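You operate a simulated robot arm through the tools that you are given. There is no shell and no other tool.

The job below is to be done with a simulated robot arm. You get a single attempt, and the scene is never put back.

TASK
Stop the hot motor and move it to the finned plate.
Fine: dial to 0, switch off, contact slide out, then open the clamp. Set down upright: green motor.

The check looks at the end state, three seconds after you hand in, the way a careful person would. Anything else that was tipped, shoved, dropped, spilled or broken makes it a failure.

THE ROBOT
A 6-joint arm with a three-finger gripper, fixed in place. Base frame: the origin is on the floor under the middle of its stand, x ahead of it, y to its left, z up. Readings come in m, degrees, newtons and seconds.
It reaches about 1.213 m from its shoulder. Its first joint turns from -166.0 to 166.0 degrees. Payload 4.89 kg.
The tool frame sits at the grasp point between the pads (the TCP): z along the fingers, y along the line on which they close. The tips reach 0.03 m beyond it. The gripper opens to 0.164 m; its body begins 0.125 m behind the TCP.
Orientation is that of the tool frame in the base frame, as a unit quaternion [x, y, z, w]. With the fingers straight down and closing along the base's y, the tool's x points along the base's -x, its y along +y and its z along -z.

THE INTERFACE
- The arm moves only by the tool drive_tool. Its argument "series" is a list of rows, each a list of 3 entries, a list of its own where there are three numbers: the opening in per cent of the stroke, from 0 (shut) to 100 (fully open), then the shift along the tool's x, y, z in m, then the turn, a rotation vector about the tool's x, y, z in degrees. In form: [[hand, [x, y, z], [rx, ry, rz]], ...]. A call has 1 to 20 rows; each row is the pose to reach, as a shift and turn from the pose commanded when the call began, along the tool's axes at that moment. Each row takes 0.2 s and may step no farther than 0.05 m and 8.6 degrees from the row before; otherwise, or with a gripper value out of range, the whole call is refused. Where a pose cannot be reached the arm comes as near as it can. A force on the tool above 50 N (or 10 N above the force at the start of the call, whichever is more), or a blocked arm, ends the call early, and 0.2 s more pass. Each finger travels about 0.108 m/s and halts on what it meets, pressing with about 36 N; the grip force reading is that of the motor and also rises with nothing between the fingers. The clock runs only during rows and for 0.2 s after the last one: add rows that repeat a pose to give the fingers time. The reply holds the time, the measured pose of the TCP, the force on the tool along the base axes, the opening and the grip force, in the units named above and with some noise, with the torque about the TCP (base axes, N m) and any sound that the robot's microphone picked up, and new pictures: "views" is both (left out), scene, wrist or none.
- Cameras (640 x 400 px; columns grow to the right, rows downward): "scene" is fixed at [0.3998, -0.6488, 1.6082]; the picture's right is [0.79, -0.61, 0.00], its down [-0.46, -0.59, -0.66] and it looks along [0.41, 0.52, -0.75] (base axes); focal length 328 px, centre (320, 200). "wrist" rides on the gripper at [0.076, -0.002, -0.152] in the tool frame; the picture's right is [0.02, 1.00, 0.00], its down [-0.88, 0.02, -0.47] and it looks along [-0.47, 0.01, 0.88] (tool axes); focal length 247 px, centre (320, 200). There is no depth. A picture from a camera that has moved, and an enlarged one, comes with that camera's place and axes in the base frame and with its lens.
- lift_body(by): moves the trunk up (or, below 0, down) by that many m; the arm rides with it, the base frame stays. It gives what a move gives, with no picture.
- close_up(camera, box): a new picture of the part [left, top, right, bottom] of that camera's present view, enlarged. It takes no simulated time.
- job_done(): hands the job in; it is judged then, once.

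Places have to be worked out from the pictures, the camera data and where the tool is seen. Open the gripper and draw the arm clear of the work before you hand the job in, unless the task says otherwise.

The tools are called after "Request:" as a command line: name --argument value ..., lists and objects as JSON in quotes. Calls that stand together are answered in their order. drive_tool: Moves the arm, as the interface text tells. Its arguments: {"type":"object","properties":{"series":{"type":"array","items":{"type":"array"}},"views":{"type":"string","enum":["both","scene","wrist","none"]}},"required":["series"]} The other tools are called the same way: lift_body (by) moves the trunk up or down; close_up (camera, box) takes an enlarged picture of a part of a camera's view; job_done () hands the job in.

At the start:

```text
time_s: 0.0
eef_pos: [0.5374, -0.076, 1.1819]
orientation: [-0.001, 1.0, 0.001, 0.0]
contact_force: [-0.2, 0.2, -0.1]
moment: [0.01, -0.01, -0.03]
gripper_width: 0.164
finger_force: 0.1
trunk travel left (down, up): [-0.175, 0.215]
```

scene: 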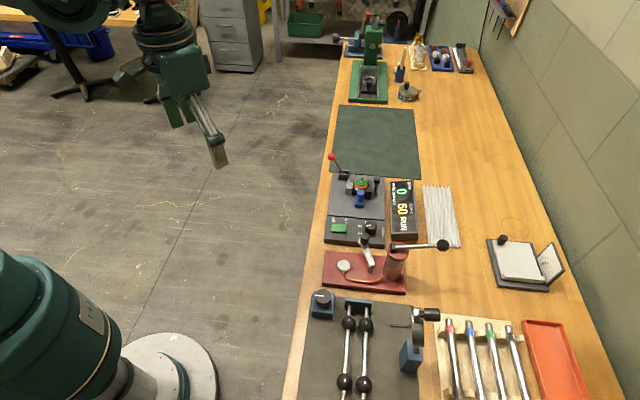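
wrist: 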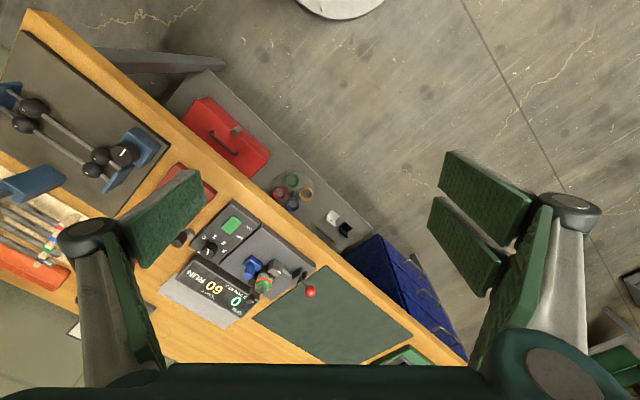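

I start by looking closely at the work area in the pictures to identify the motor, dial, switch, slide, clamp and finned plate.

Request:
close_up --camera "scene" --box '[300, 140, 480, 260]'

Request:
close_up --camera "wrist" --box '[150, 180, 350, 330]'

Request:
close_up --camera "scene" --box '[320, 0, 500, 120]'

Request:
close_up --camera "scene" --box '[280, 220, 600, 400]'

```text
3.33 times, centred on (390, 200) of scene
camera zoom: at [0.3998, -0.6488, 1.6082], right [0.79, -0.61, 0.0], down [-0.46, -0.59, -0.66], along [0.41, 0.52, -0.75], focal length 1093 px, centre (87, 200)
```

zoom: 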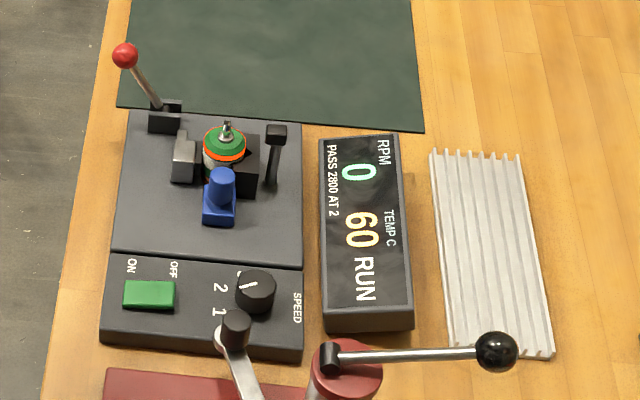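

```text
2.67 times, centred on (250, 255) of wrist
camera zoom: at [0.4614, -0.0768, 1.3356], right [-0.02, 1.0, 0.0], down [0.88, 0.02, 0.47], along [0.47, 0.01, -0.88], focal length 659 px, centre (507, 53)
```

zoom: 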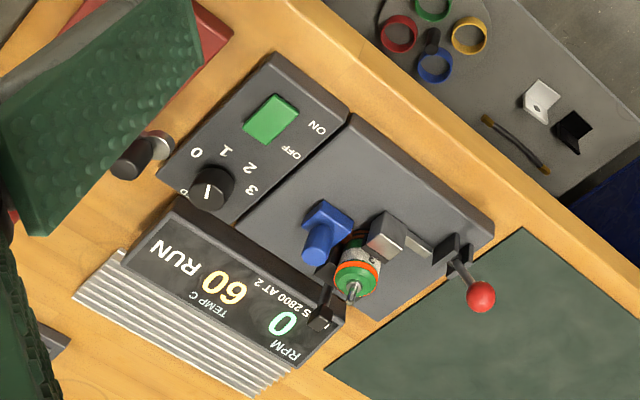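

```text
3.33 times, centred on (410, 60) of scene
camera zoom: at [0.3998, -0.6488, 1.6082], right [0.79, -0.61, 0.0], down [-0.46, -0.59, -0.66], along [0.41, 0.52, -0.75], focal length 1093 px, centre (20, 667)
```

zoom: 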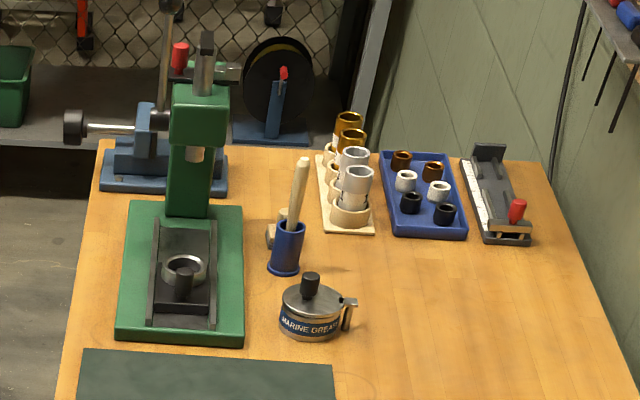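

```text
2.00 times, centred on (440, 310) of scene
camera zoom: at [0.3998, -0.6488, 1.6082], right [0.79, -0.61, 0.0], down [-0.46, -0.59, -0.66], along [0.41, 0.52, -0.75], focal length 656 px, centre (80, -20)
```

zoom: 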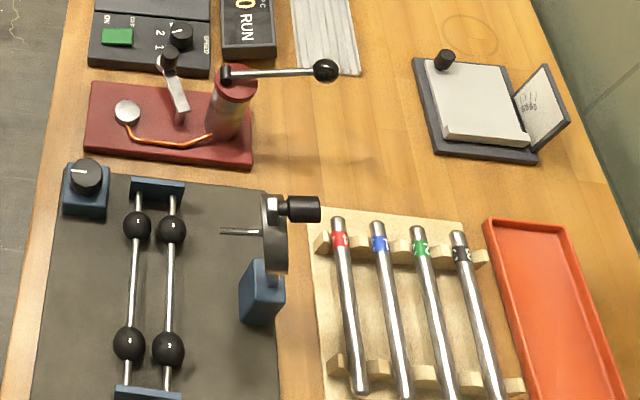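

The red ball triangulates to about (0.884, -0.088, 0.962), the motor shaft to about (0.908, -0.197, 0.94) and the dial to about (0.83, -0.32, 0.905). The bench runs along about (0.61, 0.79). I move above the stand, aligning the tool with the bench, to get a better look.

Request:
drive_tool --series '[[100, [-0.036, -0.02, 0], [0, 0, 4.75]], [100, [-0.072, -0.04, 0], [0, 0, 9.5]], [100, [-0.108, -0.06, 0], [0, 0, 14.25]], [100, [-0.144, -0.08, 0], [0, 0, 19]], [100, [-0.18, -0.1, 0], [0, 0, 23.75]], [100, [-0.216, -0.12, 0], [0, 0, 28.5]], [100, [-0.252, -0.14, 0], [0, 0, 33.25]], [100, [-0.288, -0.16, 0], [0, 0, 38]]]'

```text
time_s: 1.8
eef_pos: [0.8268, -0.2337, 1.1814]
orientation: [0.326, 0.945, 0.0, 0.0]
contact_force: [-1.6, 0.9, 1.1]
moment: [-0.1, -0.22, -0.03]
gripper_width: 0.1639
finger_force: 0.0
trunk travel left (down, up): [-0.175, 0.215]
camera wrist: at [0.7647, -0.1879, 1.3355], right [0.6, 0.8, 0.0], down [0.71, -0.53, 0.47], along [0.38, -0.28, -0.88], focal length 247 px, centre (320, 200)
```

scene: 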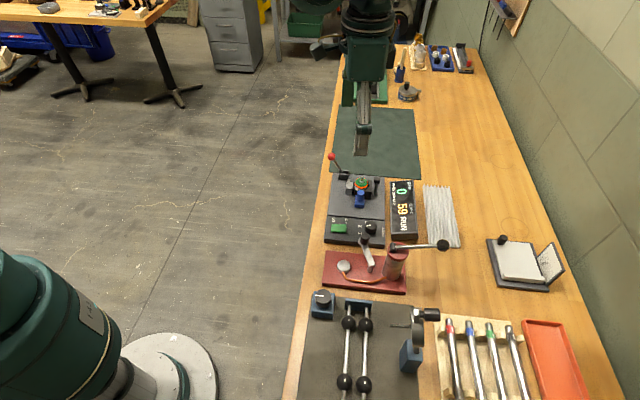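
wrist: 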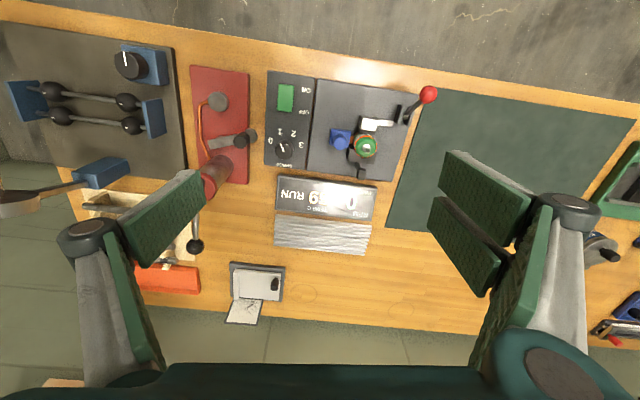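

The view is now from above; temperature reads 59 and falling slightly. I enlarge the stand to see dial pointer, switch state, slide and clamp.

Request:
close_up --camera "wrist" --box '[256, 60, 448, 180]'

Request:
close_up --camera "wrist" --box '[256, 65, 320, 175]'

Request:
close_up --camera "scene" --box '[320, 140, 430, 250]'

Request:
close_up --camera "wrist" --box '[260, 160, 390, 260]'

```text
3.33 times, centred on (352, 120) of wrist
camera zoom: at [0.7647, -0.1879, 1.3355], right [0.6, 0.8, 0.0], down [0.71, -0.53, 0.47], along [0.38, -0.28, -0.88], focal length 823 px, centre (213, 467)
```

zoom: 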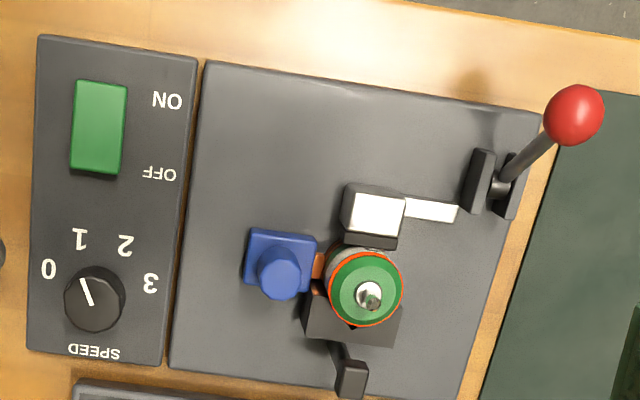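

```text
3.64 times, centred on (288, 120) of wrist
camera zoom: at [0.7647, -0.1879, 1.3355], right [0.6, 0.8, 0.0], down [0.71, -0.53, 0.47], along [0.38, -0.28, -0.88], focal length 898 px, centre (436, 491)
```

zoom: 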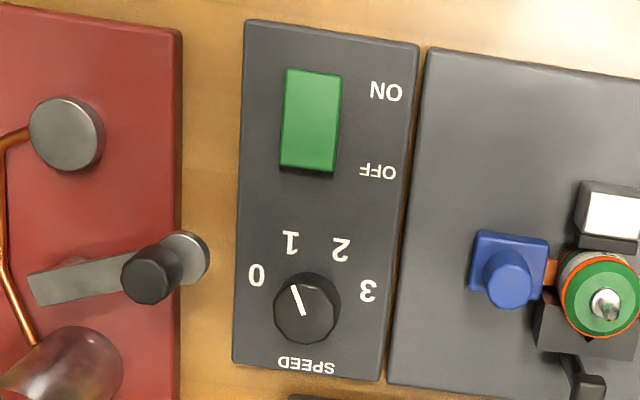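

```text
3.64 times, centred on (375, 195) of scene
camera zoom: at [0.3998, -0.6488, 1.6082], right [0.79, -0.61, 0.0], down [-0.46, -0.59, -0.66], along [0.41, 0.52, -0.75], focal length 1192 px, centre (120, 218)
```

zoom: 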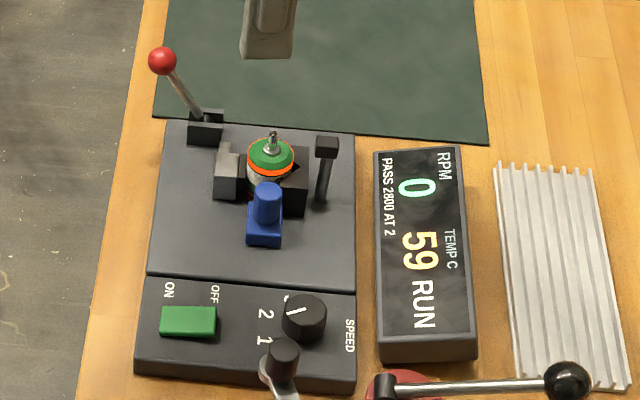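

```text
4.00 times, centred on (325, 210) of wrist
camera zoom: at [0.7647, -0.1879, 1.3355], right [0.6, 0.8, 0.0], down [0.71, -0.53, 0.47], along [0.38, -0.28, -0.88], focal length 988 px, centre (300, 160)
```

zoom: 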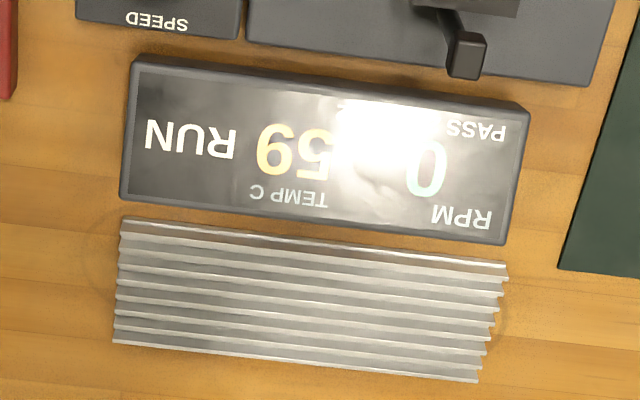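

The dial pointer looks set near 1, the green rocker's OFF end faces the dial, the contact slide is the blue block, and the clamp lever has the red ball. I go lower above the control panel to measure it.

Request:
drive_tool --series '[[100, [0.007, -0.018, 0.03], [0, 0, 0]], [100, [0.014, -0.035, 0.06], [0, 0, 0]], [100, [0.02, -0.05, 0.09], [0, 0, 0]], [100, [0.025, -0.065, 0.11], [0, 0, 0]], [100, [0.025, -0.065, 0.11], [0, 0, 0]]]'

```text
time_s: 3.0
eef_pos: [0.7663, -0.2731, 1.0725]
orientation: [0.325, 0.946, 0.0, 0.0]
contact_force: [0.7, 0.2, -0.5]
moment: [0.02, 0.04, 0.01]
gripper_width: 0.1641
finger_force: 0.0
trunk travel left (down, up): [-0.175, 0.215]
camera wrist: at [0.7057, -0.2255, 1.2248], right [0.6, 0.8, 0.0], down [0.71, -0.53, 0.47], along [0.38, -0.28, -0.88], focal length 247 px, centre (320, 200)
```

scene: 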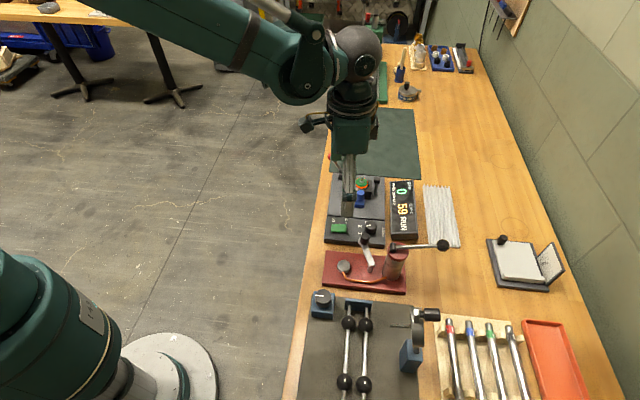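
wrist: 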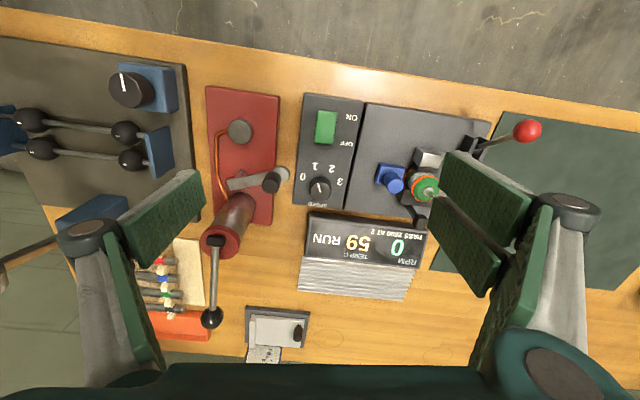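

I enlarge the new picture to measure the panel, slide, motor and finned plate.

Request:
close_up --camera "wrist" --box '[280, 80, 440, 180]'

Request:
close_up --camera "wrist" --box '[290, 90, 370, 220]'

Request:
close_up --camera "wrist" --box '[360, 110, 520, 230]'

Request:
close_up --camera "wrist" --box '[280, 190, 440, 310]'

```text
4.00 times, centred on (360, 130) of wrist
camera zoom: at [0.7057, -0.2255, 1.2248], right [0.6, 0.8, 0.0], down [0.71, -0.53, 0.47], along [0.38, -0.28, -0.88], focal length 988 px, centre (160, 480)
```

zoom: 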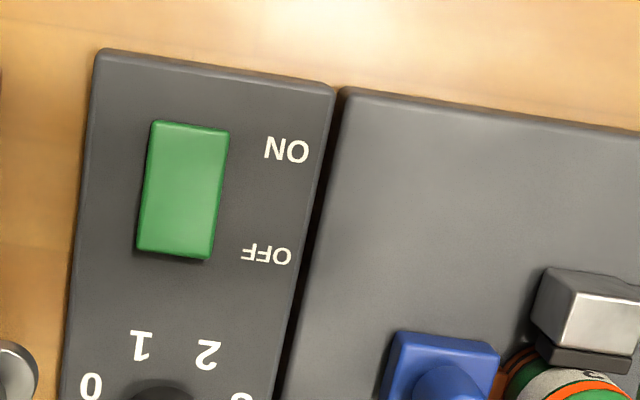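

```text
3.08 times, centred on (330, 155) of wrist
camera zoom: at [0.7057, -0.2255, 1.2248], right [0.6, 0.8, 0.0], down [0.71, -0.53, 0.47], along [0.38, -0.28, -0.88], focal length 760 px, centre (289, 338)
```

zoom: 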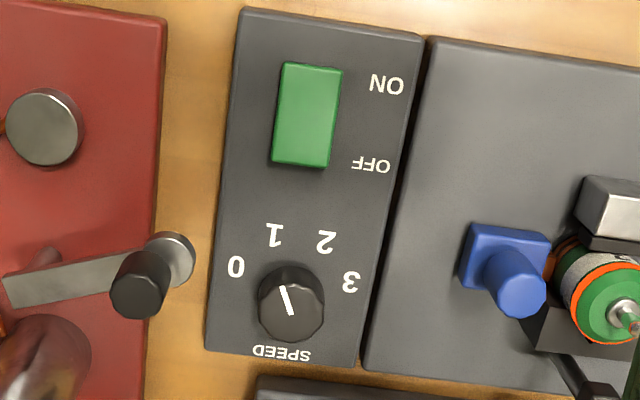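

```text
3.33 times, centred on (440, 170) of wrist
camera zoom: at [0.7057, -0.2255, 1.2248], right [0.6, 0.8, 0.0], down [0.71, -0.53, 0.47], along [0.38, -0.28, -0.88], focal length 823 px, centre (-80, 300)
```

zoom: 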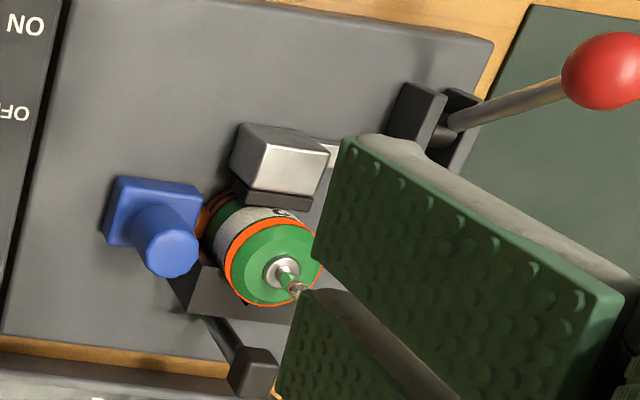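

```text
3.33 times, centred on (360, 250) of wrist
camera zoom: at [0.7057, -0.2255, 1.2248], right [0.6, 0.8, 0.0], down [0.71, -0.53, 0.47], along [0.38, -0.28, -0.88], focal length 823 px, centre (187, 33)
```

zoom: 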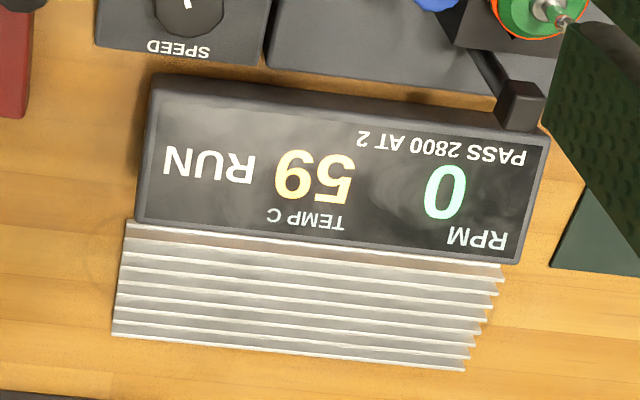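

Triangulated: dial centre ≈ (0.832, -0.319), top z ≈ 0.900, pointing at "1"; "0" lies 50° counter-clockwise from above. The press column next to it is tall (~1.0), so I turn the tool so the fingers close across the bench, and pre-close above the dial to look.

Request:
drive_tool --series '[[90, [-0.0114, 0.0006, 0], [0, 0, -8.49]], [80, [-0.0229, 0.0012, 0], [0, 0, -16.97]], [70, [-0.0343, 0.0018, 0], [0, 0, -25.46]], [60, [-0.0457, 0.0024, 0], [0, 0, -33.94]], [50, [-0.0571, 0.003, 0], [0, 0, -42.43]], [40, [-0.0686, 0.0036, 0], [0, 0, -50.91]], [30, [-0.08, 0.0042, 0], [0, 0, -59.4]], [30, [-0.08, 0.0042, 0], [0, 0, -59.4]]]'

```text
time_s: 4.8
eef_pos: [0.8316, -0.3172, 1.0731]
orientation: [-0.187, 0.982, -0.001, 0.0]
contact_force: [0.0, 0.2, -0.1]
moment: [-0.04, 0.01, 0.02]
gripper_width: 0.0491
finger_force: 0.1
trunk travel left (down, up): [-0.175, 0.215]
camera wrist: at [0.7612, -0.3464, 1.2258], right [-0.39, 0.92, 0.0], down [0.81, 0.34, 0.47], along [0.44, 0.18, -0.88], focal length 247 px, centre (320, 200)
```

scene: 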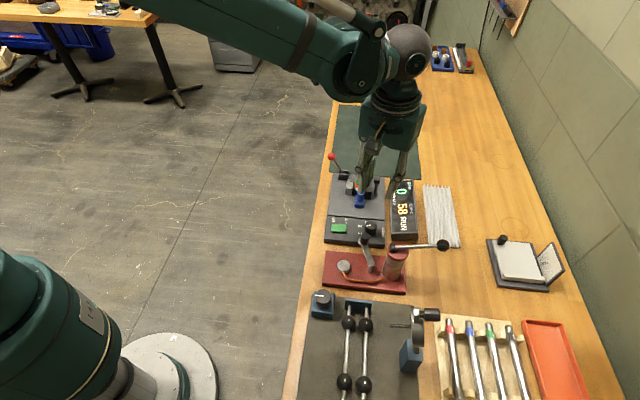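
wrist: 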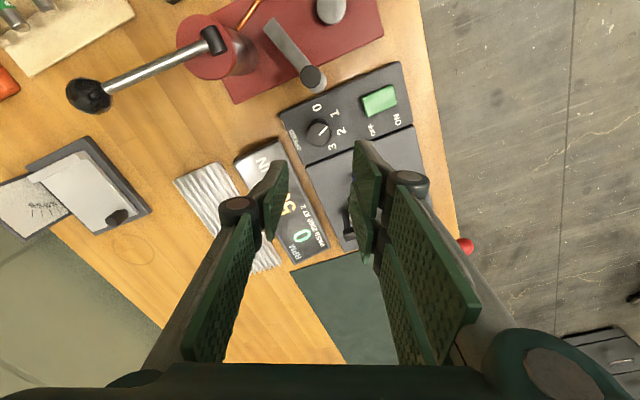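

The knob in this view projects to (0.832, -0.320) at z 0.90, matching my estimate; the TCP is directly above it. I look closer before descending.

Request:
close_up --camera "wrist" --box '[240, 60, 432, 180]'

Request:
close_up --camera "scene" --box '[320, 100, 480, 260]'

```text
3.33 times, centred on (336, 120) of wrist
camera zoom: at [0.7612, -0.3464, 1.2258], right [-0.39, 0.92, 0.0], down [0.81, 0.34, 0.47], along [0.44, 0.18, -0.88], focal length 823 px, centre (267, 467)
```

zoom: 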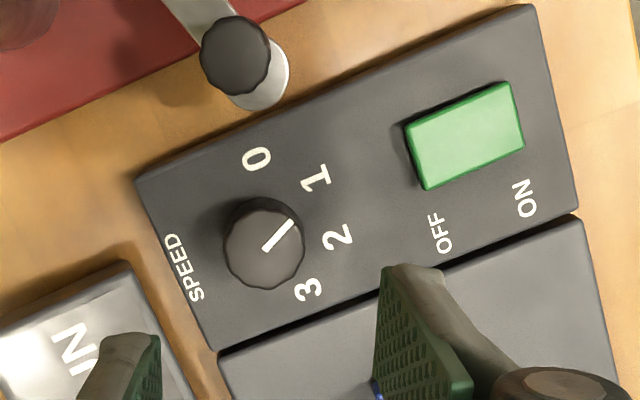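

```text
2.50 times, centred on (400, 180) of scene
camera zoom: at [0.3998, -0.6488, 1.6082], right [0.79, -0.61, 0.0], down [-0.46, -0.59, -0.66], along [0.41, 0.52, -0.75], focal length 820 px, centre (120, 250)
```

zoom: 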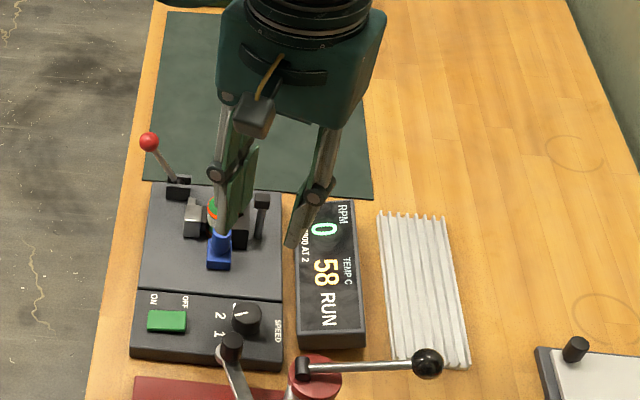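

The rocker is pressed at its ON end (OFF end raised), and the knob is centred below the gripper. I descend part way, keeping 50 mm opening.

Request:
drive_tool --series '[[30, [0, -0.001, 0.04], [0, 0, 0]], [30, [0, -0.002, 0.08], [0, 0, 0]], [30, [0, -0.002, 0.11], [0, 0, 0]], [30, [0, -0.002, 0.125], [0, 0, 0]]]'

```text
time_s: 5.8
eef_pos: [0.8316, -0.3194, 0.9465]
orientation: [-0.186, 0.983, 0.0, -0.001]
contact_force: [-0.3, 0.2, 0.0]
moment: [0.02, 0.0, -0.01]
gripper_width: 0.0493
finger_force: 0.1
trunk travel left (down, up): [-0.175, 0.215]
camera wrist: at [0.7622, -0.3474, 1.1001], right [-0.39, 0.92, 0.0], down [0.81, 0.34, 0.47], along [0.44, 0.18, -0.88], focal length 247 px, centre (320, 200)
```

scene: 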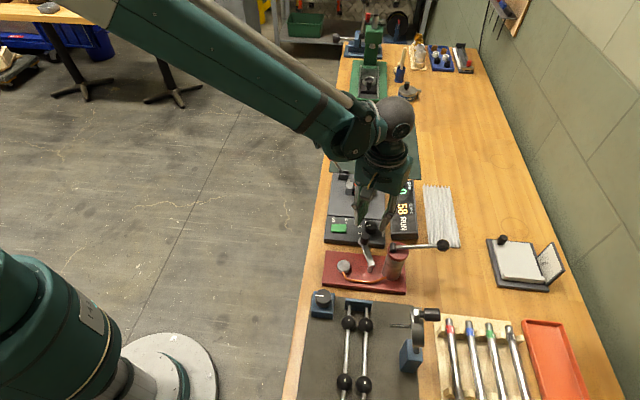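
wrist: 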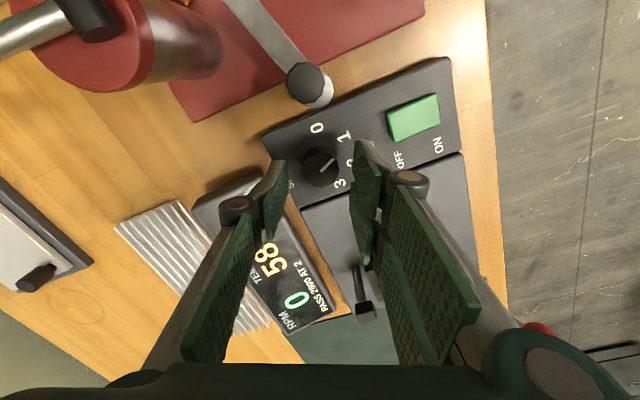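

The knob sits between the fingertips. I descend to TCP z ≈ 0.912 so the tips straddle the knob.

Request:
drive_tool --series '[[30, [0, 0, 0.015], [0, 0, 0]], [30, [0, 0, 0.028], [0, 0, 0]], [30, [0, 0, 0.035], [0, 0, 0]]]'

Request:
close_up --camera "wrist" --box '[220, 90, 460, 240]'

```text
time_s: 6.6
eef_pos: [0.8319, -0.3188, 0.9123]
orientation: [-0.186, 0.983, 0.0, 0.0]
contact_force: [0.3, 0.3, 0.6]
moment: [-0.03, -0.02, 0.0]
gripper_width: 0.0493
finger_force: 0.1
trunk travel left (down, up): [-0.175, 0.215]
camera wrist: at [0.7618, -0.3479, 1.0657], right [-0.39, 0.92, 0.0], down [0.81, 0.34, 0.47], along [0.44, 0.18, -0.88], focal length 247 px, centre (320, 200)
```

scene: 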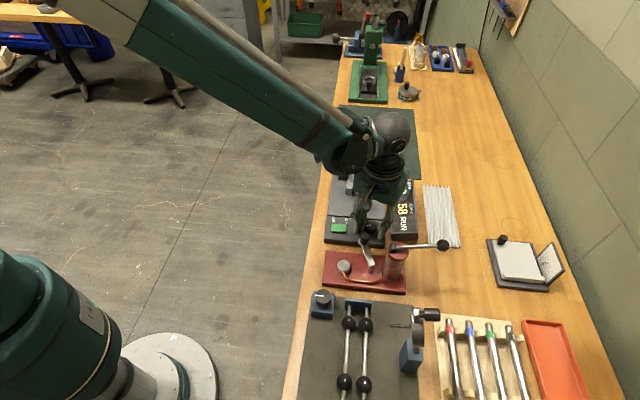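
wrist: 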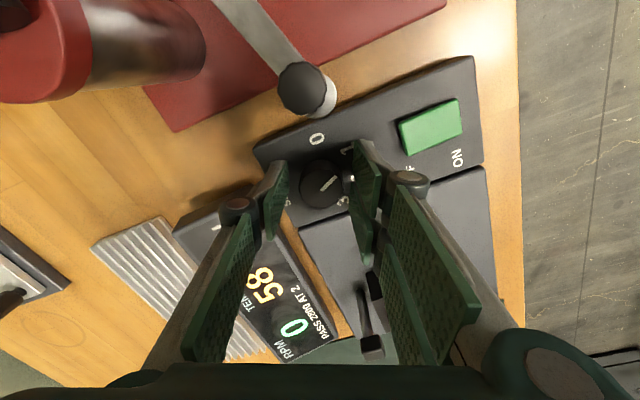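

```text
2.67 times, centred on (340, 165) of wrist
camera zoom: at [0.7618, -0.3479, 1.0657], right [-0.39, 0.92, 0.0], down [0.81, 0.34, 0.47], along [0.44, 0.18, -0.88], focal length 659 px, centre (267, 293)
```

zoom: 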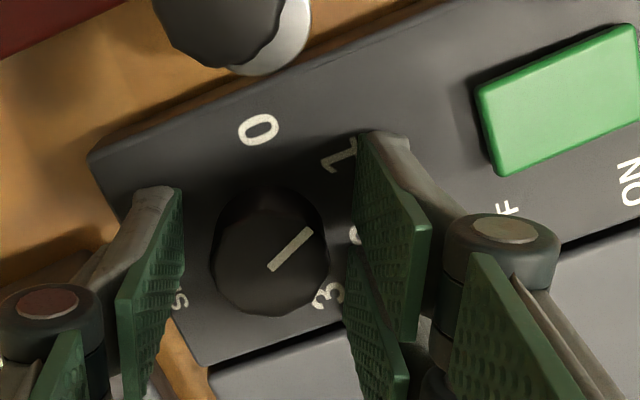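

The knob is centred between the pads. I close on it gently and check the reading.

Request:
drive_tool --series '[[24, [0, 0, 0], [0, 0, 0]], [18, [0, 0, 0], [0, 0, 0]], [14, [0, 0, 0], [0, 0, 0]], [14, [0, 0, 0], [0, 0, 0]]]'

Request:
close_up --camera "wrist" --box '[220, 90, 460, 240]'

```text
time_s: 7.6
eef_pos: [0.8314, -0.3177, 0.9128]
orientation: [-0.187, 0.982, 0.0, 0.001]
contact_force: [-11.1, 12.4, -9.1]
moment: [0.34, 0.17, -0.04]
gripper_width: 0.0304
finger_force: 45.1
trunk travel left (down, up): [-0.175, 0.215]
camera wrist: at [0.7618, -0.3473, 1.0658], right [-0.39, 0.92, 0.0], down [0.81, 0.34, 0.47], along [0.44, 0.18, -0.88], focal length 247 px, centre (320, 200)
```

scene: 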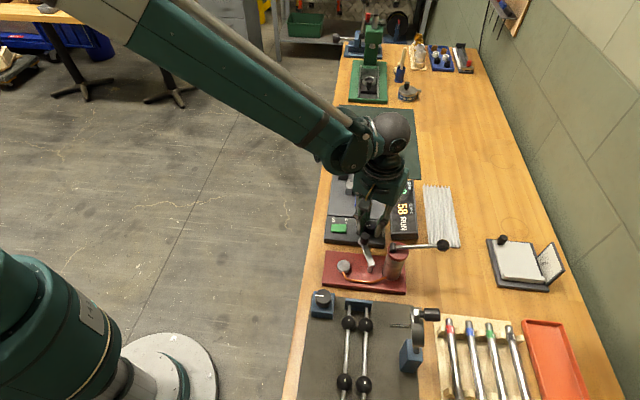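
wrist: 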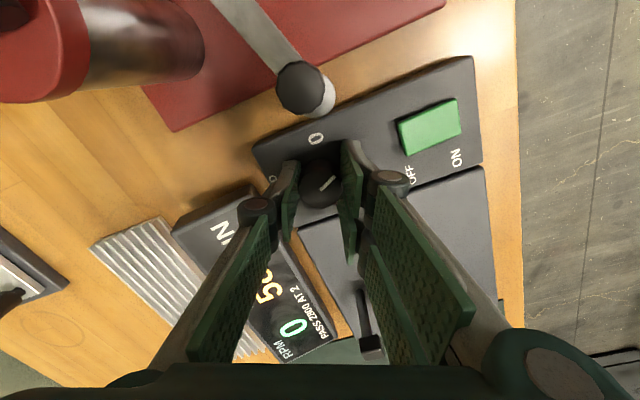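

```text
2.67 times, centred on (340, 165) of wrist
camera zoom: at [0.7618, -0.3473, 1.0658], right [-0.39, 0.92, 0.0], down [0.81, 0.34, 0.47], along [0.44, 0.18, -0.88], focal length 659 px, centre (267, 293)
```

zoom: 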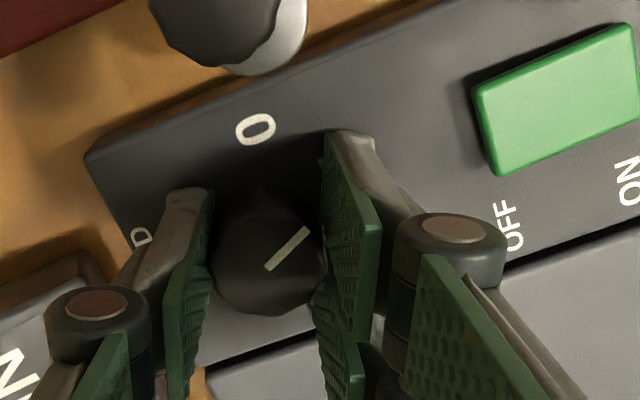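

The knob is gripped (30 mm). I turn it 50° counter-clockwise (negative about tool z) toward 0.

Request:
drive_tool --series '[[14, [0, 0.001, 0], [0, 0, -8.4]], [14, [0, 0.001, 0], [0, 0, -16.8]], [14, [0, 0.001, 0], [0, 0, -25.2]], [14, [0, 0.001, 0], [0, 0, -33.6]], [14, [0, 0.001, 0], [0, 0, -42]], [14, [0, 0.001, 0], [0, 0, -50]], [14, [0, 0.001, 0], [0, 0, -50]]]'

Request:
close_up --camera "wrist" --box '[220, 60, 460, 210]'

```text
time_s: 9.2
eef_pos: [0.8306, -0.3178, 0.9127]
orientation: [-0.585, 0.811, -0.001, 0.0]
contact_force: [-21.4, 9.5, -13.6]
moment: [0.22, 0.45, -0.18]
gripper_width: 0.0303
finger_force: 44.7
trunk travel left (down, up): [-0.175, 0.215]
camera wrist: at [0.8092, -0.3903, 1.0658], right [-0.95, 0.3, 0.0], down [0.26, 0.84, 0.47], along [0.14, 0.45, -0.88], focal length 247 px, centre (320, 200)
```

scene: 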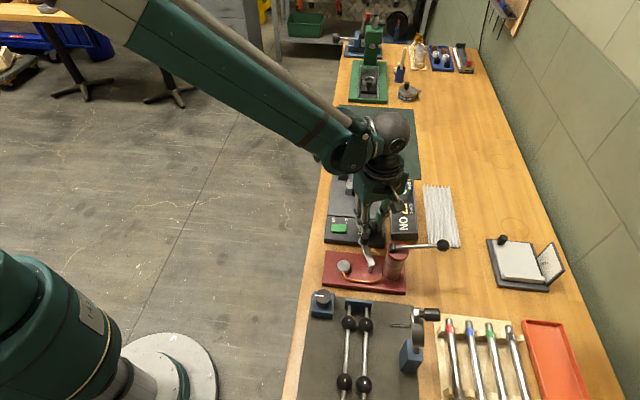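
wrist: 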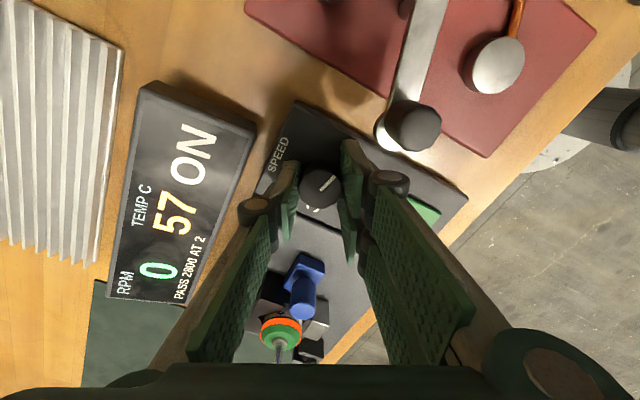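

```text
2.67 times, centred on (340, 135) of wrist
camera zoom: at [0.8092, -0.3903, 1.0658], right [-0.95, 0.3, 0.0], down [0.26, 0.84, 0.47], along [0.14, 0.45, -0.88], focal length 659 px, centre (267, 373)
```

zoom: 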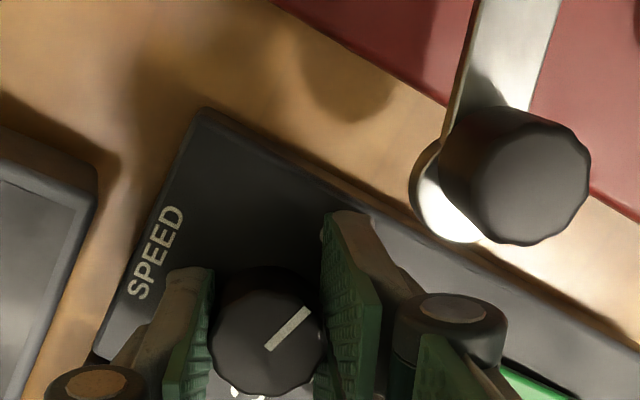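

The display changed from RUN to ON, so the dial reads 0. I release the knob and lift straight up to check the pointer.

Request:
drive_tool --series '[[22, [0, 0, 0], [0, 0, 0]], [30, [0, 0, 0], [0, 0, 0]], [30, [0, 0, -0.02], [0, 0, 0]], [30, [0, 0, -0.05], [0, 0, 0]], [30, [0, 0, -0.09], [0, 0, 0]], [30, [0, 0, -0.13], [0, 0, 0]]]'

Request:
close_up --camera "wrist" --box '[220, 60, 460, 210]'

```text
time_s: 10.6
eef_pos: [0.8329, -0.3181, 1.0423]
orientation: [-0.584, 0.812, -0.001, -0.001]
contact_force: [1.3, 0.0, -0.9]
moment: [0.08, 0.16, 0.02]
gripper_width: 0.0494
finger_force: 0.1
trunk travel left (down, up): [-0.175, 0.215]
camera wrist: at [0.8108, -0.3908, 1.1959], right [-0.95, 0.3, 0.0], down [0.26, 0.84, 0.47], along [0.14, 0.45, -0.88], focal length 247 px, centre (320, 200)
```

scene: 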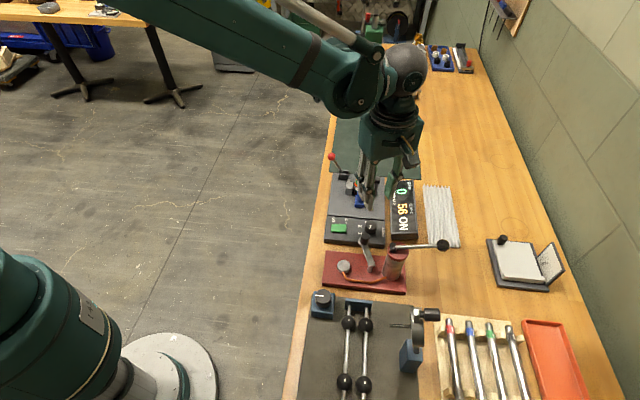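
wrist: 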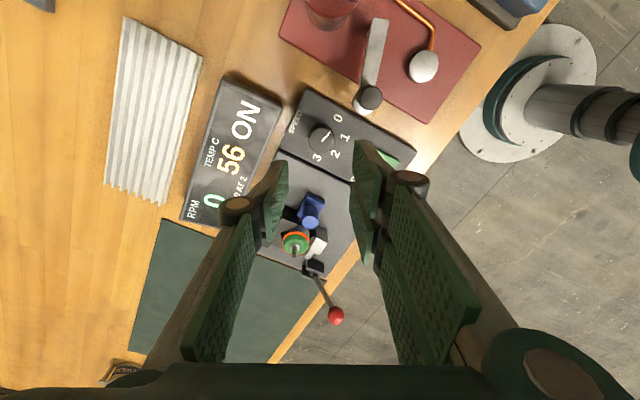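

```text
2.67 times, centred on (340, 135) of wrist
camera zoom: at [0.8108, -0.3908, 1.1959], right [-0.95, 0.3, 0.0], down [0.26, 0.84, 0.47], along [0.14, 0.45, -0.88], focal length 659 px, centre (267, 373)
```

zoom: 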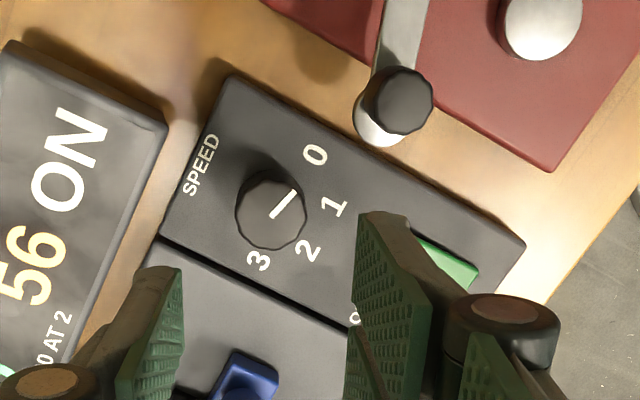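

The pointer now points at 0 and the display reads "ON". Next is the rocker: its OFF end is at about (0.781, -0.275, 0.886). I close the gripper, align it with the bench and hover over the OFF end.

Request:
drive_tool --series '[[20, [-0.0058, 0.0151, 0], [0, 0, 6.5]], [10, [-0.0116, 0.0302, 0], [0, 0, 13]], [0, [-0.0173, 0.0453, 0], [0, 0, 19.5]], [0, [-0.0231, 0.0604, 0.02], [0, 0, 25.9]], [0, [-0.0231, 0.0604, 0.06], [0, 0, 25.9]], [0, [-0.0231, 0.0604, 0.08], [0, 0, 25.9]], [0, [-0.0231, 0.0604, 0.08], [0, 0, 25.9]]]'

Request:
close_up --camera "wrist" --box '[220, 90, 460, 240]'

Request:
close_up --camera "scene" --box '[310, 140, 430, 260]'

```text
time_s: 12.2
eef_pos: [0.782, -0.2762, 0.962]
orientation: [-0.387, 0.922, 0.0, 0.0]
contact_force: [-0.3, -0.5, 0.1]
moment: [0.01, 0.09, 0.01]
gripper_width: 0.0001
finger_force: 35.1
trunk travel left (down, up): [-0.175, 0.215]
camera wrist: at [0.7306, -0.3318, 1.1154], right [-0.73, 0.69, 0.0], down [0.6, 0.64, 0.47], along [0.32, 0.34, -0.88], focal length 247 px, centre (320, 200)
```

scene: 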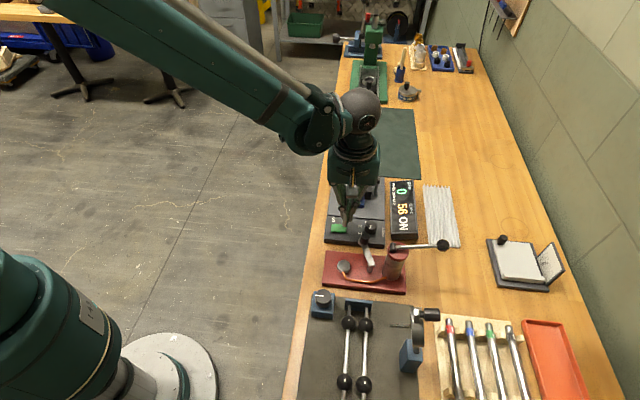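
wrist: 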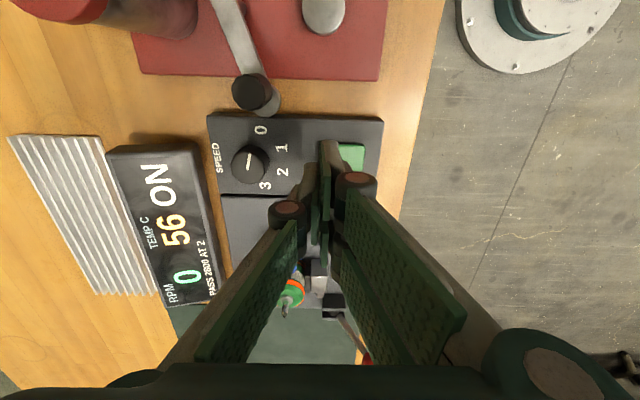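

```text
2.67 times, centred on (340, 165) of wrist
camera zoom: at [0.7306, -0.3318, 1.1154], right [-0.73, 0.69, 0.0], down [0.6, 0.64, 0.47], along [0.32, 0.34, -0.88], focal length 659 px, centre (267, 293)
```

zoom: 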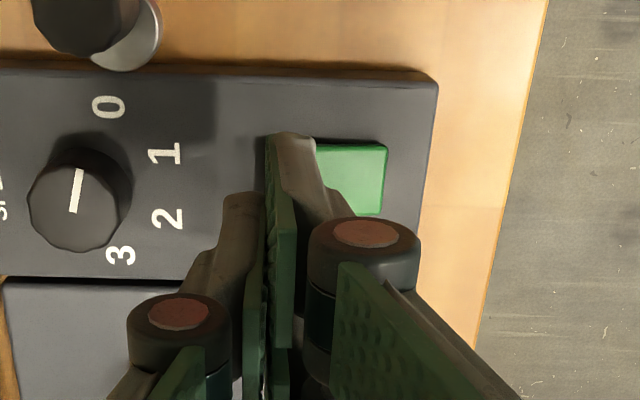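

```text
3.33 times, centred on (370, 200) of scene
camera zoom: at [0.3998, -0.6488, 1.6082], right [0.79, -0.61, 0.0], down [-0.46, -0.59, -0.66], along [0.41, 0.52, -0.75], focal length 1093 px, centre (153, 200)
```

zoom: 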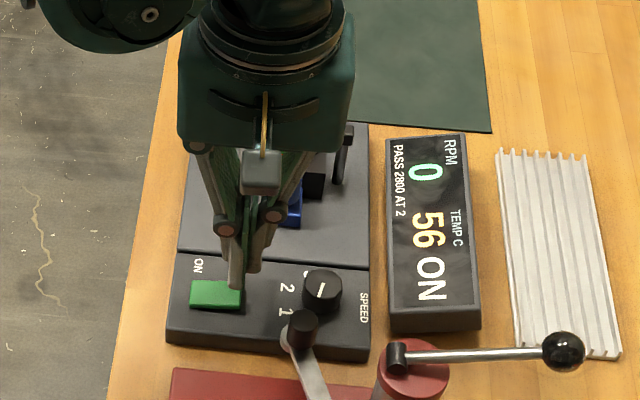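

The closed tips are over the last ~13 mm of the rocker's OFF end. I press down slowly, watching the force and display.

Request:
drive_tool --series '[[0, [0, 0, 0.02], [0, 0, 0]], [0, [0, 0, 0.036], [0, 0, 0]], [0, [0, 0, 0.042], [0, 0, 0]], [0, [0, 0, 0.046], [0, 0, 0]], [0, [0, 0, 0.049], [0, 0, 0]], [0, [0, 0, 0.052], [0, 0, 0]]]'

Request:
close_up --camera "scene" --box '[310, 140, 430, 260]'

```text
time_s: 13.5
eef_pos: [0.7818, -0.2761, 0.916]
orientation: [-0.388, 0.922, 0.0, 0.001]
contact_force: [-2.9, 2.3, 39.5]
moment: [0.29, 0.27, 0.04]
gripper_width: 0.0
finger_force: 36.4
trunk travel left (down, up): [-0.175, 0.215]
stopped in row 6: the force on the tool passed its limit at 58 N (the readings are from after the stop); the commanded pose is now the measured one
camera wrist: at [0.7296, -0.332, 1.0693], right [-0.73, 0.68, 0.0], down [0.6, 0.64, 0.47], along [0.33, 0.34, -0.88], focal length 247 px, centre (320, 200)
```

scene: 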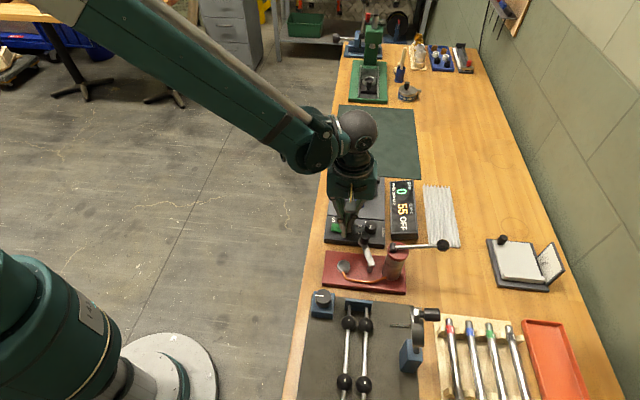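
wrist: 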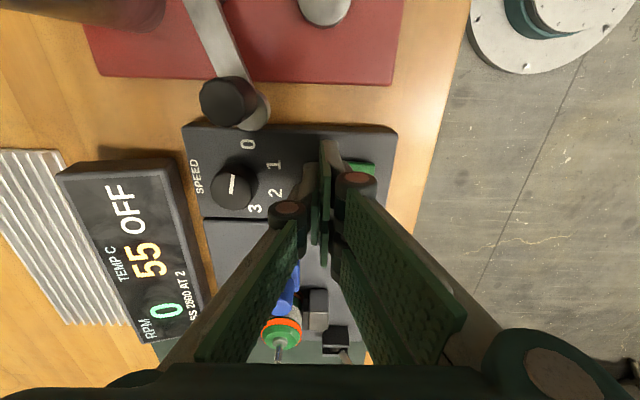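

```text
3.33 times, centred on (370, 200) of scene
camera zoom: at [0.3998, -0.6488, 1.6082], right [0.79, -0.61, 0.0], down [-0.46, -0.59, -0.66], along [0.41, 0.52, -0.75], focal length 1093 px, centre (153, 200)
```

zoom: 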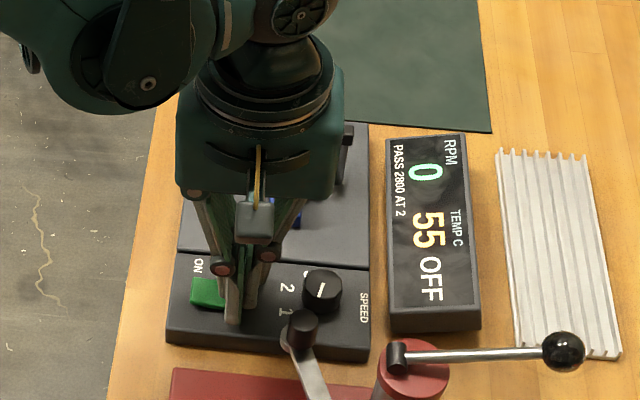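

The display now reads OFF with the rocker pressed. I lift off, then move over the blue slide with the fingers open to inspect the slide, V-block, jaw and motor from close.

Request:
drive_tool --series '[[0, [0, 0, -0.03], [0, 0, 0]], [0, [0, 0, -0.07], [0, 0, 0]], [20, [0, 0, -0.114], [0, 0, 0]], [40, [-0.035, -0.012, -0.114], [0, 0, 0]], [60, [-0.07, -0.024, -0.114], [0, 0, 0]], [80, [-0.098, -0.0343, -0.114], [0, 0, 0]], [80, [-0.098, -0.0343, -0.114], [0, 0, 0]]]'

Request:
close_up --camera "wrist" --box '[220, 90, 420, 240]'

Request:
close_up --camera "scene" --box '[310, 140, 430, 260]'

```text
time_s: 15.1
eef_pos: [0.8774, -0.231, 1.0269]
orientation: [-0.387, 0.922, 0.001, 0.0]
contact_force: [0.0, -0.1, 0.7]
moment: [-0.04, 0.11, -0.04]
gripper_width: 0.131
finger_force: 0.0
trunk travel left (down, up): [-0.175, 0.215]
camera wrist: at [0.8252, -0.2859, 1.1811], right [-0.73, 0.68, 0.0], down [0.6, 0.64, 0.47], along [0.32, 0.34, -0.88], focal length 247 px, centre (320, 200)
```

scene: 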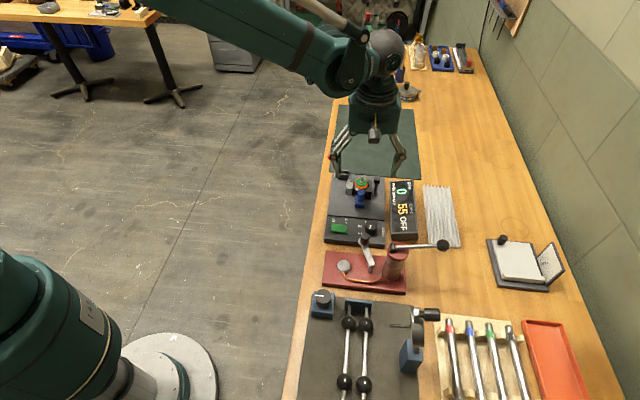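
wrist: 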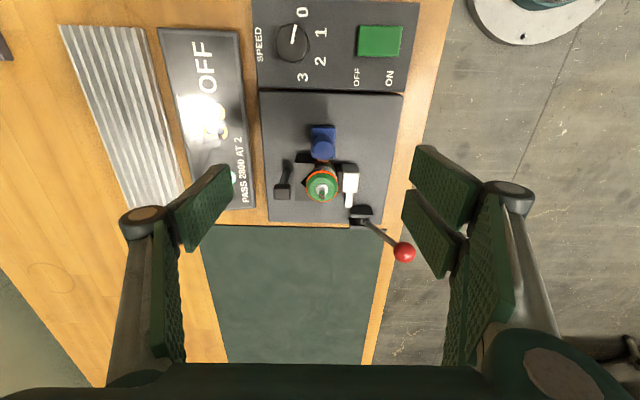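

```text
2.67 times, centred on (320, 165) of wrist
camera zoom: at [0.8252, -0.2859, 1.1811], right [-0.73, 0.68, 0.0], down [0.6, 0.64, 0.47], along [0.32, 0.34, -0.88], focal length 659 px, centre (320, 293)
```

zoom: 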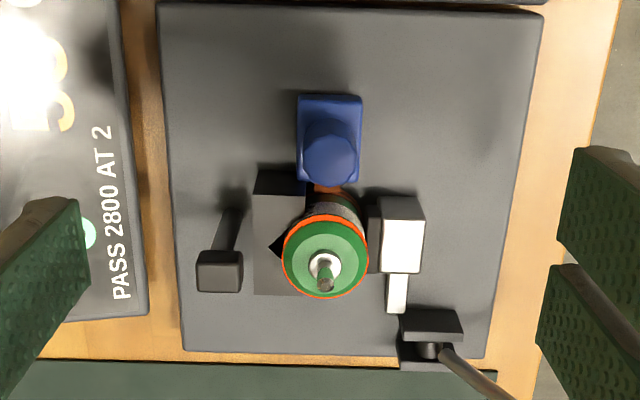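

```text
3.33 times, centred on (370, 200) of scene
camera zoom: at [0.3998, -0.6488, 1.6082], right [0.79, -0.61, 0.0], down [-0.46, -0.59, -0.66], along [0.41, 0.52, -0.75], focal length 1093 px, centre (153, 200)
```

zoom: 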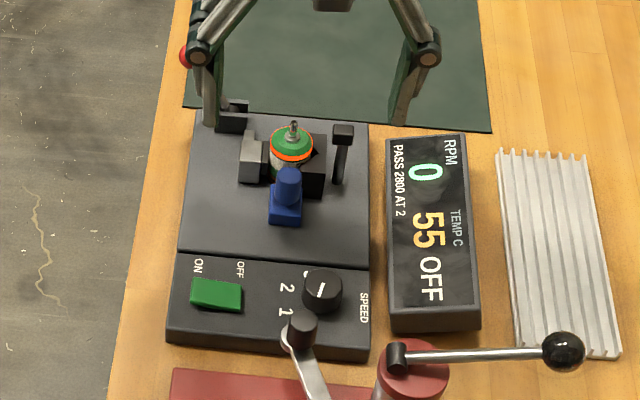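

Clear view: the blue knob (20 mm dia, top z≈0.934) lies 48 mm from the motor axis along the bench, with its copper contact touching the motor; the slide is free to move toward the panel. I lower the open fingers around the knob, staying above the jaws (~0.915).

Request:
drive_tool --series '[[60, [0.005, 0.0015, 0.01], [0, 0, 0]], [40, [0.0101, 0.0033, 0.02], [0, 0, 0]], [32, [0.0101, 0.0033, 0.03], [0, 0, 0]], [32, [0.0101, 0.0033, 0.04], [0, 0, 0]], [32, [0.0101, 0.0033, 0.05], [0, 0, 0]]]'

Request:
close_up --camera "wrist" --box '[220, 90, 420, 240]'

```text
time_s: 16.3
eef_pos: [0.8661, -0.2358, 0.9783]
orientation: [-0.387, 0.922, -0.001, 0.0]
contact_force: [-0.7, 0.1, 0.7]
moment: [0.01, -0.02, 0.04]
gripper_width: 0.0526
finger_force: 0.1
trunk travel left (down, up): [-0.175, 0.215]
camera wrist: at [0.8147, -0.2914, 1.1313], right [-0.73, 0.68, 0.0], down [0.6, 0.64, 0.47], along [0.33, 0.34, -0.88], focal length 247 px, centre (320, 200)
```

scene: 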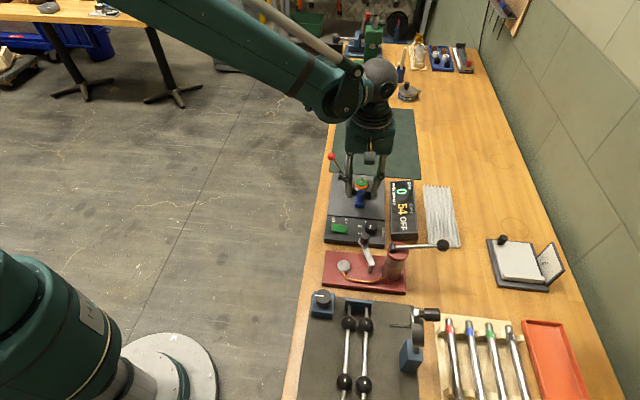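
wrist: 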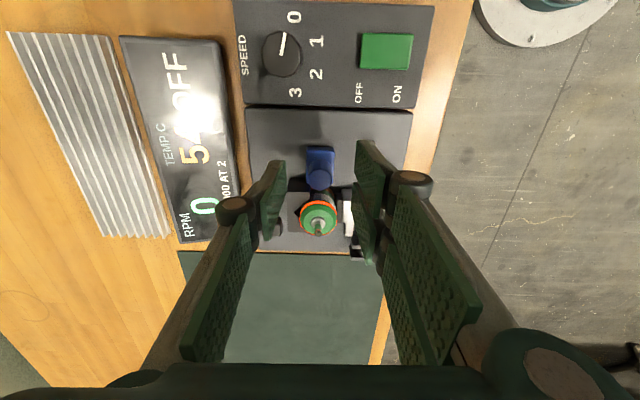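

```text
2.67 times, centred on (320, 165) of wrist
camera zoom: at [0.8147, -0.2914, 1.1313], right [-0.73, 0.68, 0.0], down [0.6, 0.64, 0.47], along [0.33, 0.34, -0.88], focal length 659 px, centre (320, 293)
```

zoom: 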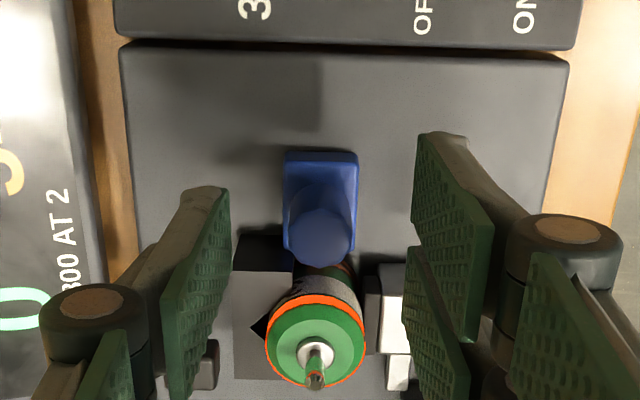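

Knob is 8 mm ahead of the TCP and centred between the pads. I descend to z 0.946 and close on the knob.

Request:
drive_tool --series '[[32, [-0.002, -0.001, 0.014], [0, 0, 0]], [32, [-0.002, -0.001, 0.026], [0, 0, 0]], [32, [-0.002, -0.001, 0.032], [0, 0, 0]], [22, [-0.002, -0.001, 0.032], [0, 0, 0]], [14, [-0.002, -0.001, 0.032], [0, 0, 0]], [6, [-0.002, -0.001, 0.032], [0, 0, 0]], [6, [-0.002, -0.001, 0.032], [0, 0, 0]]]'

Request:
close_up --camera "wrist" --box '[220, 90, 420, 240]'

```text
time_s: 17.9
eef_pos: [0.8688, -0.2351, 0.946]
orientation: [-0.387, 0.922, 0.0, 0.0]
contact_force: [-16.1, 11.5, -12.5]
moment: [0.28, 0.44, 0.18]
gripper_width: 0.0209
finger_force: 45.5
trunk travel left (down, up): [-0.175, 0.215]
camera wrist: at [0.8163, -0.2899, 1.0989], right [-0.73, 0.68, 0.0], down [0.6, 0.64, 0.47], along [0.32, 0.34, -0.88], focal length 247 px, centre (320, 200)
```

scene: 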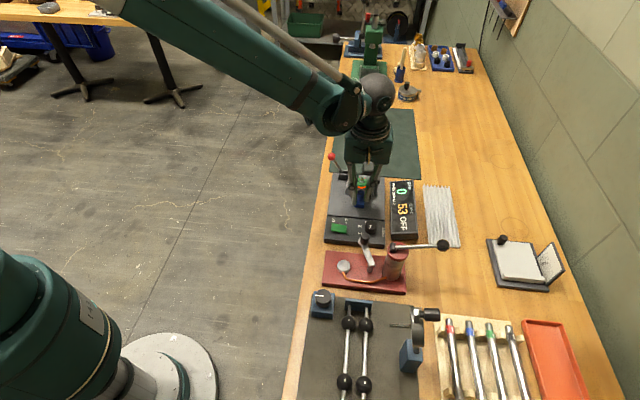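
wrist: 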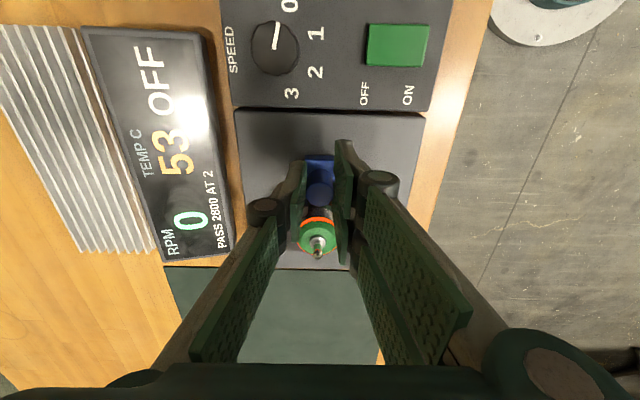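

```text
2.67 times, centred on (320, 165) of wrist
camera zoom: at [0.8163, -0.2899, 1.0989], right [-0.73, 0.68, 0.0], down [0.6, 0.64, 0.47], along [0.32, 0.34, -0.88], focal length 659 px, centre (320, 293)
```

zoom: 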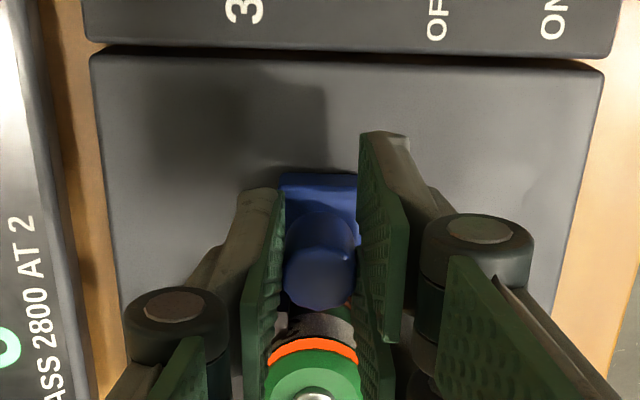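

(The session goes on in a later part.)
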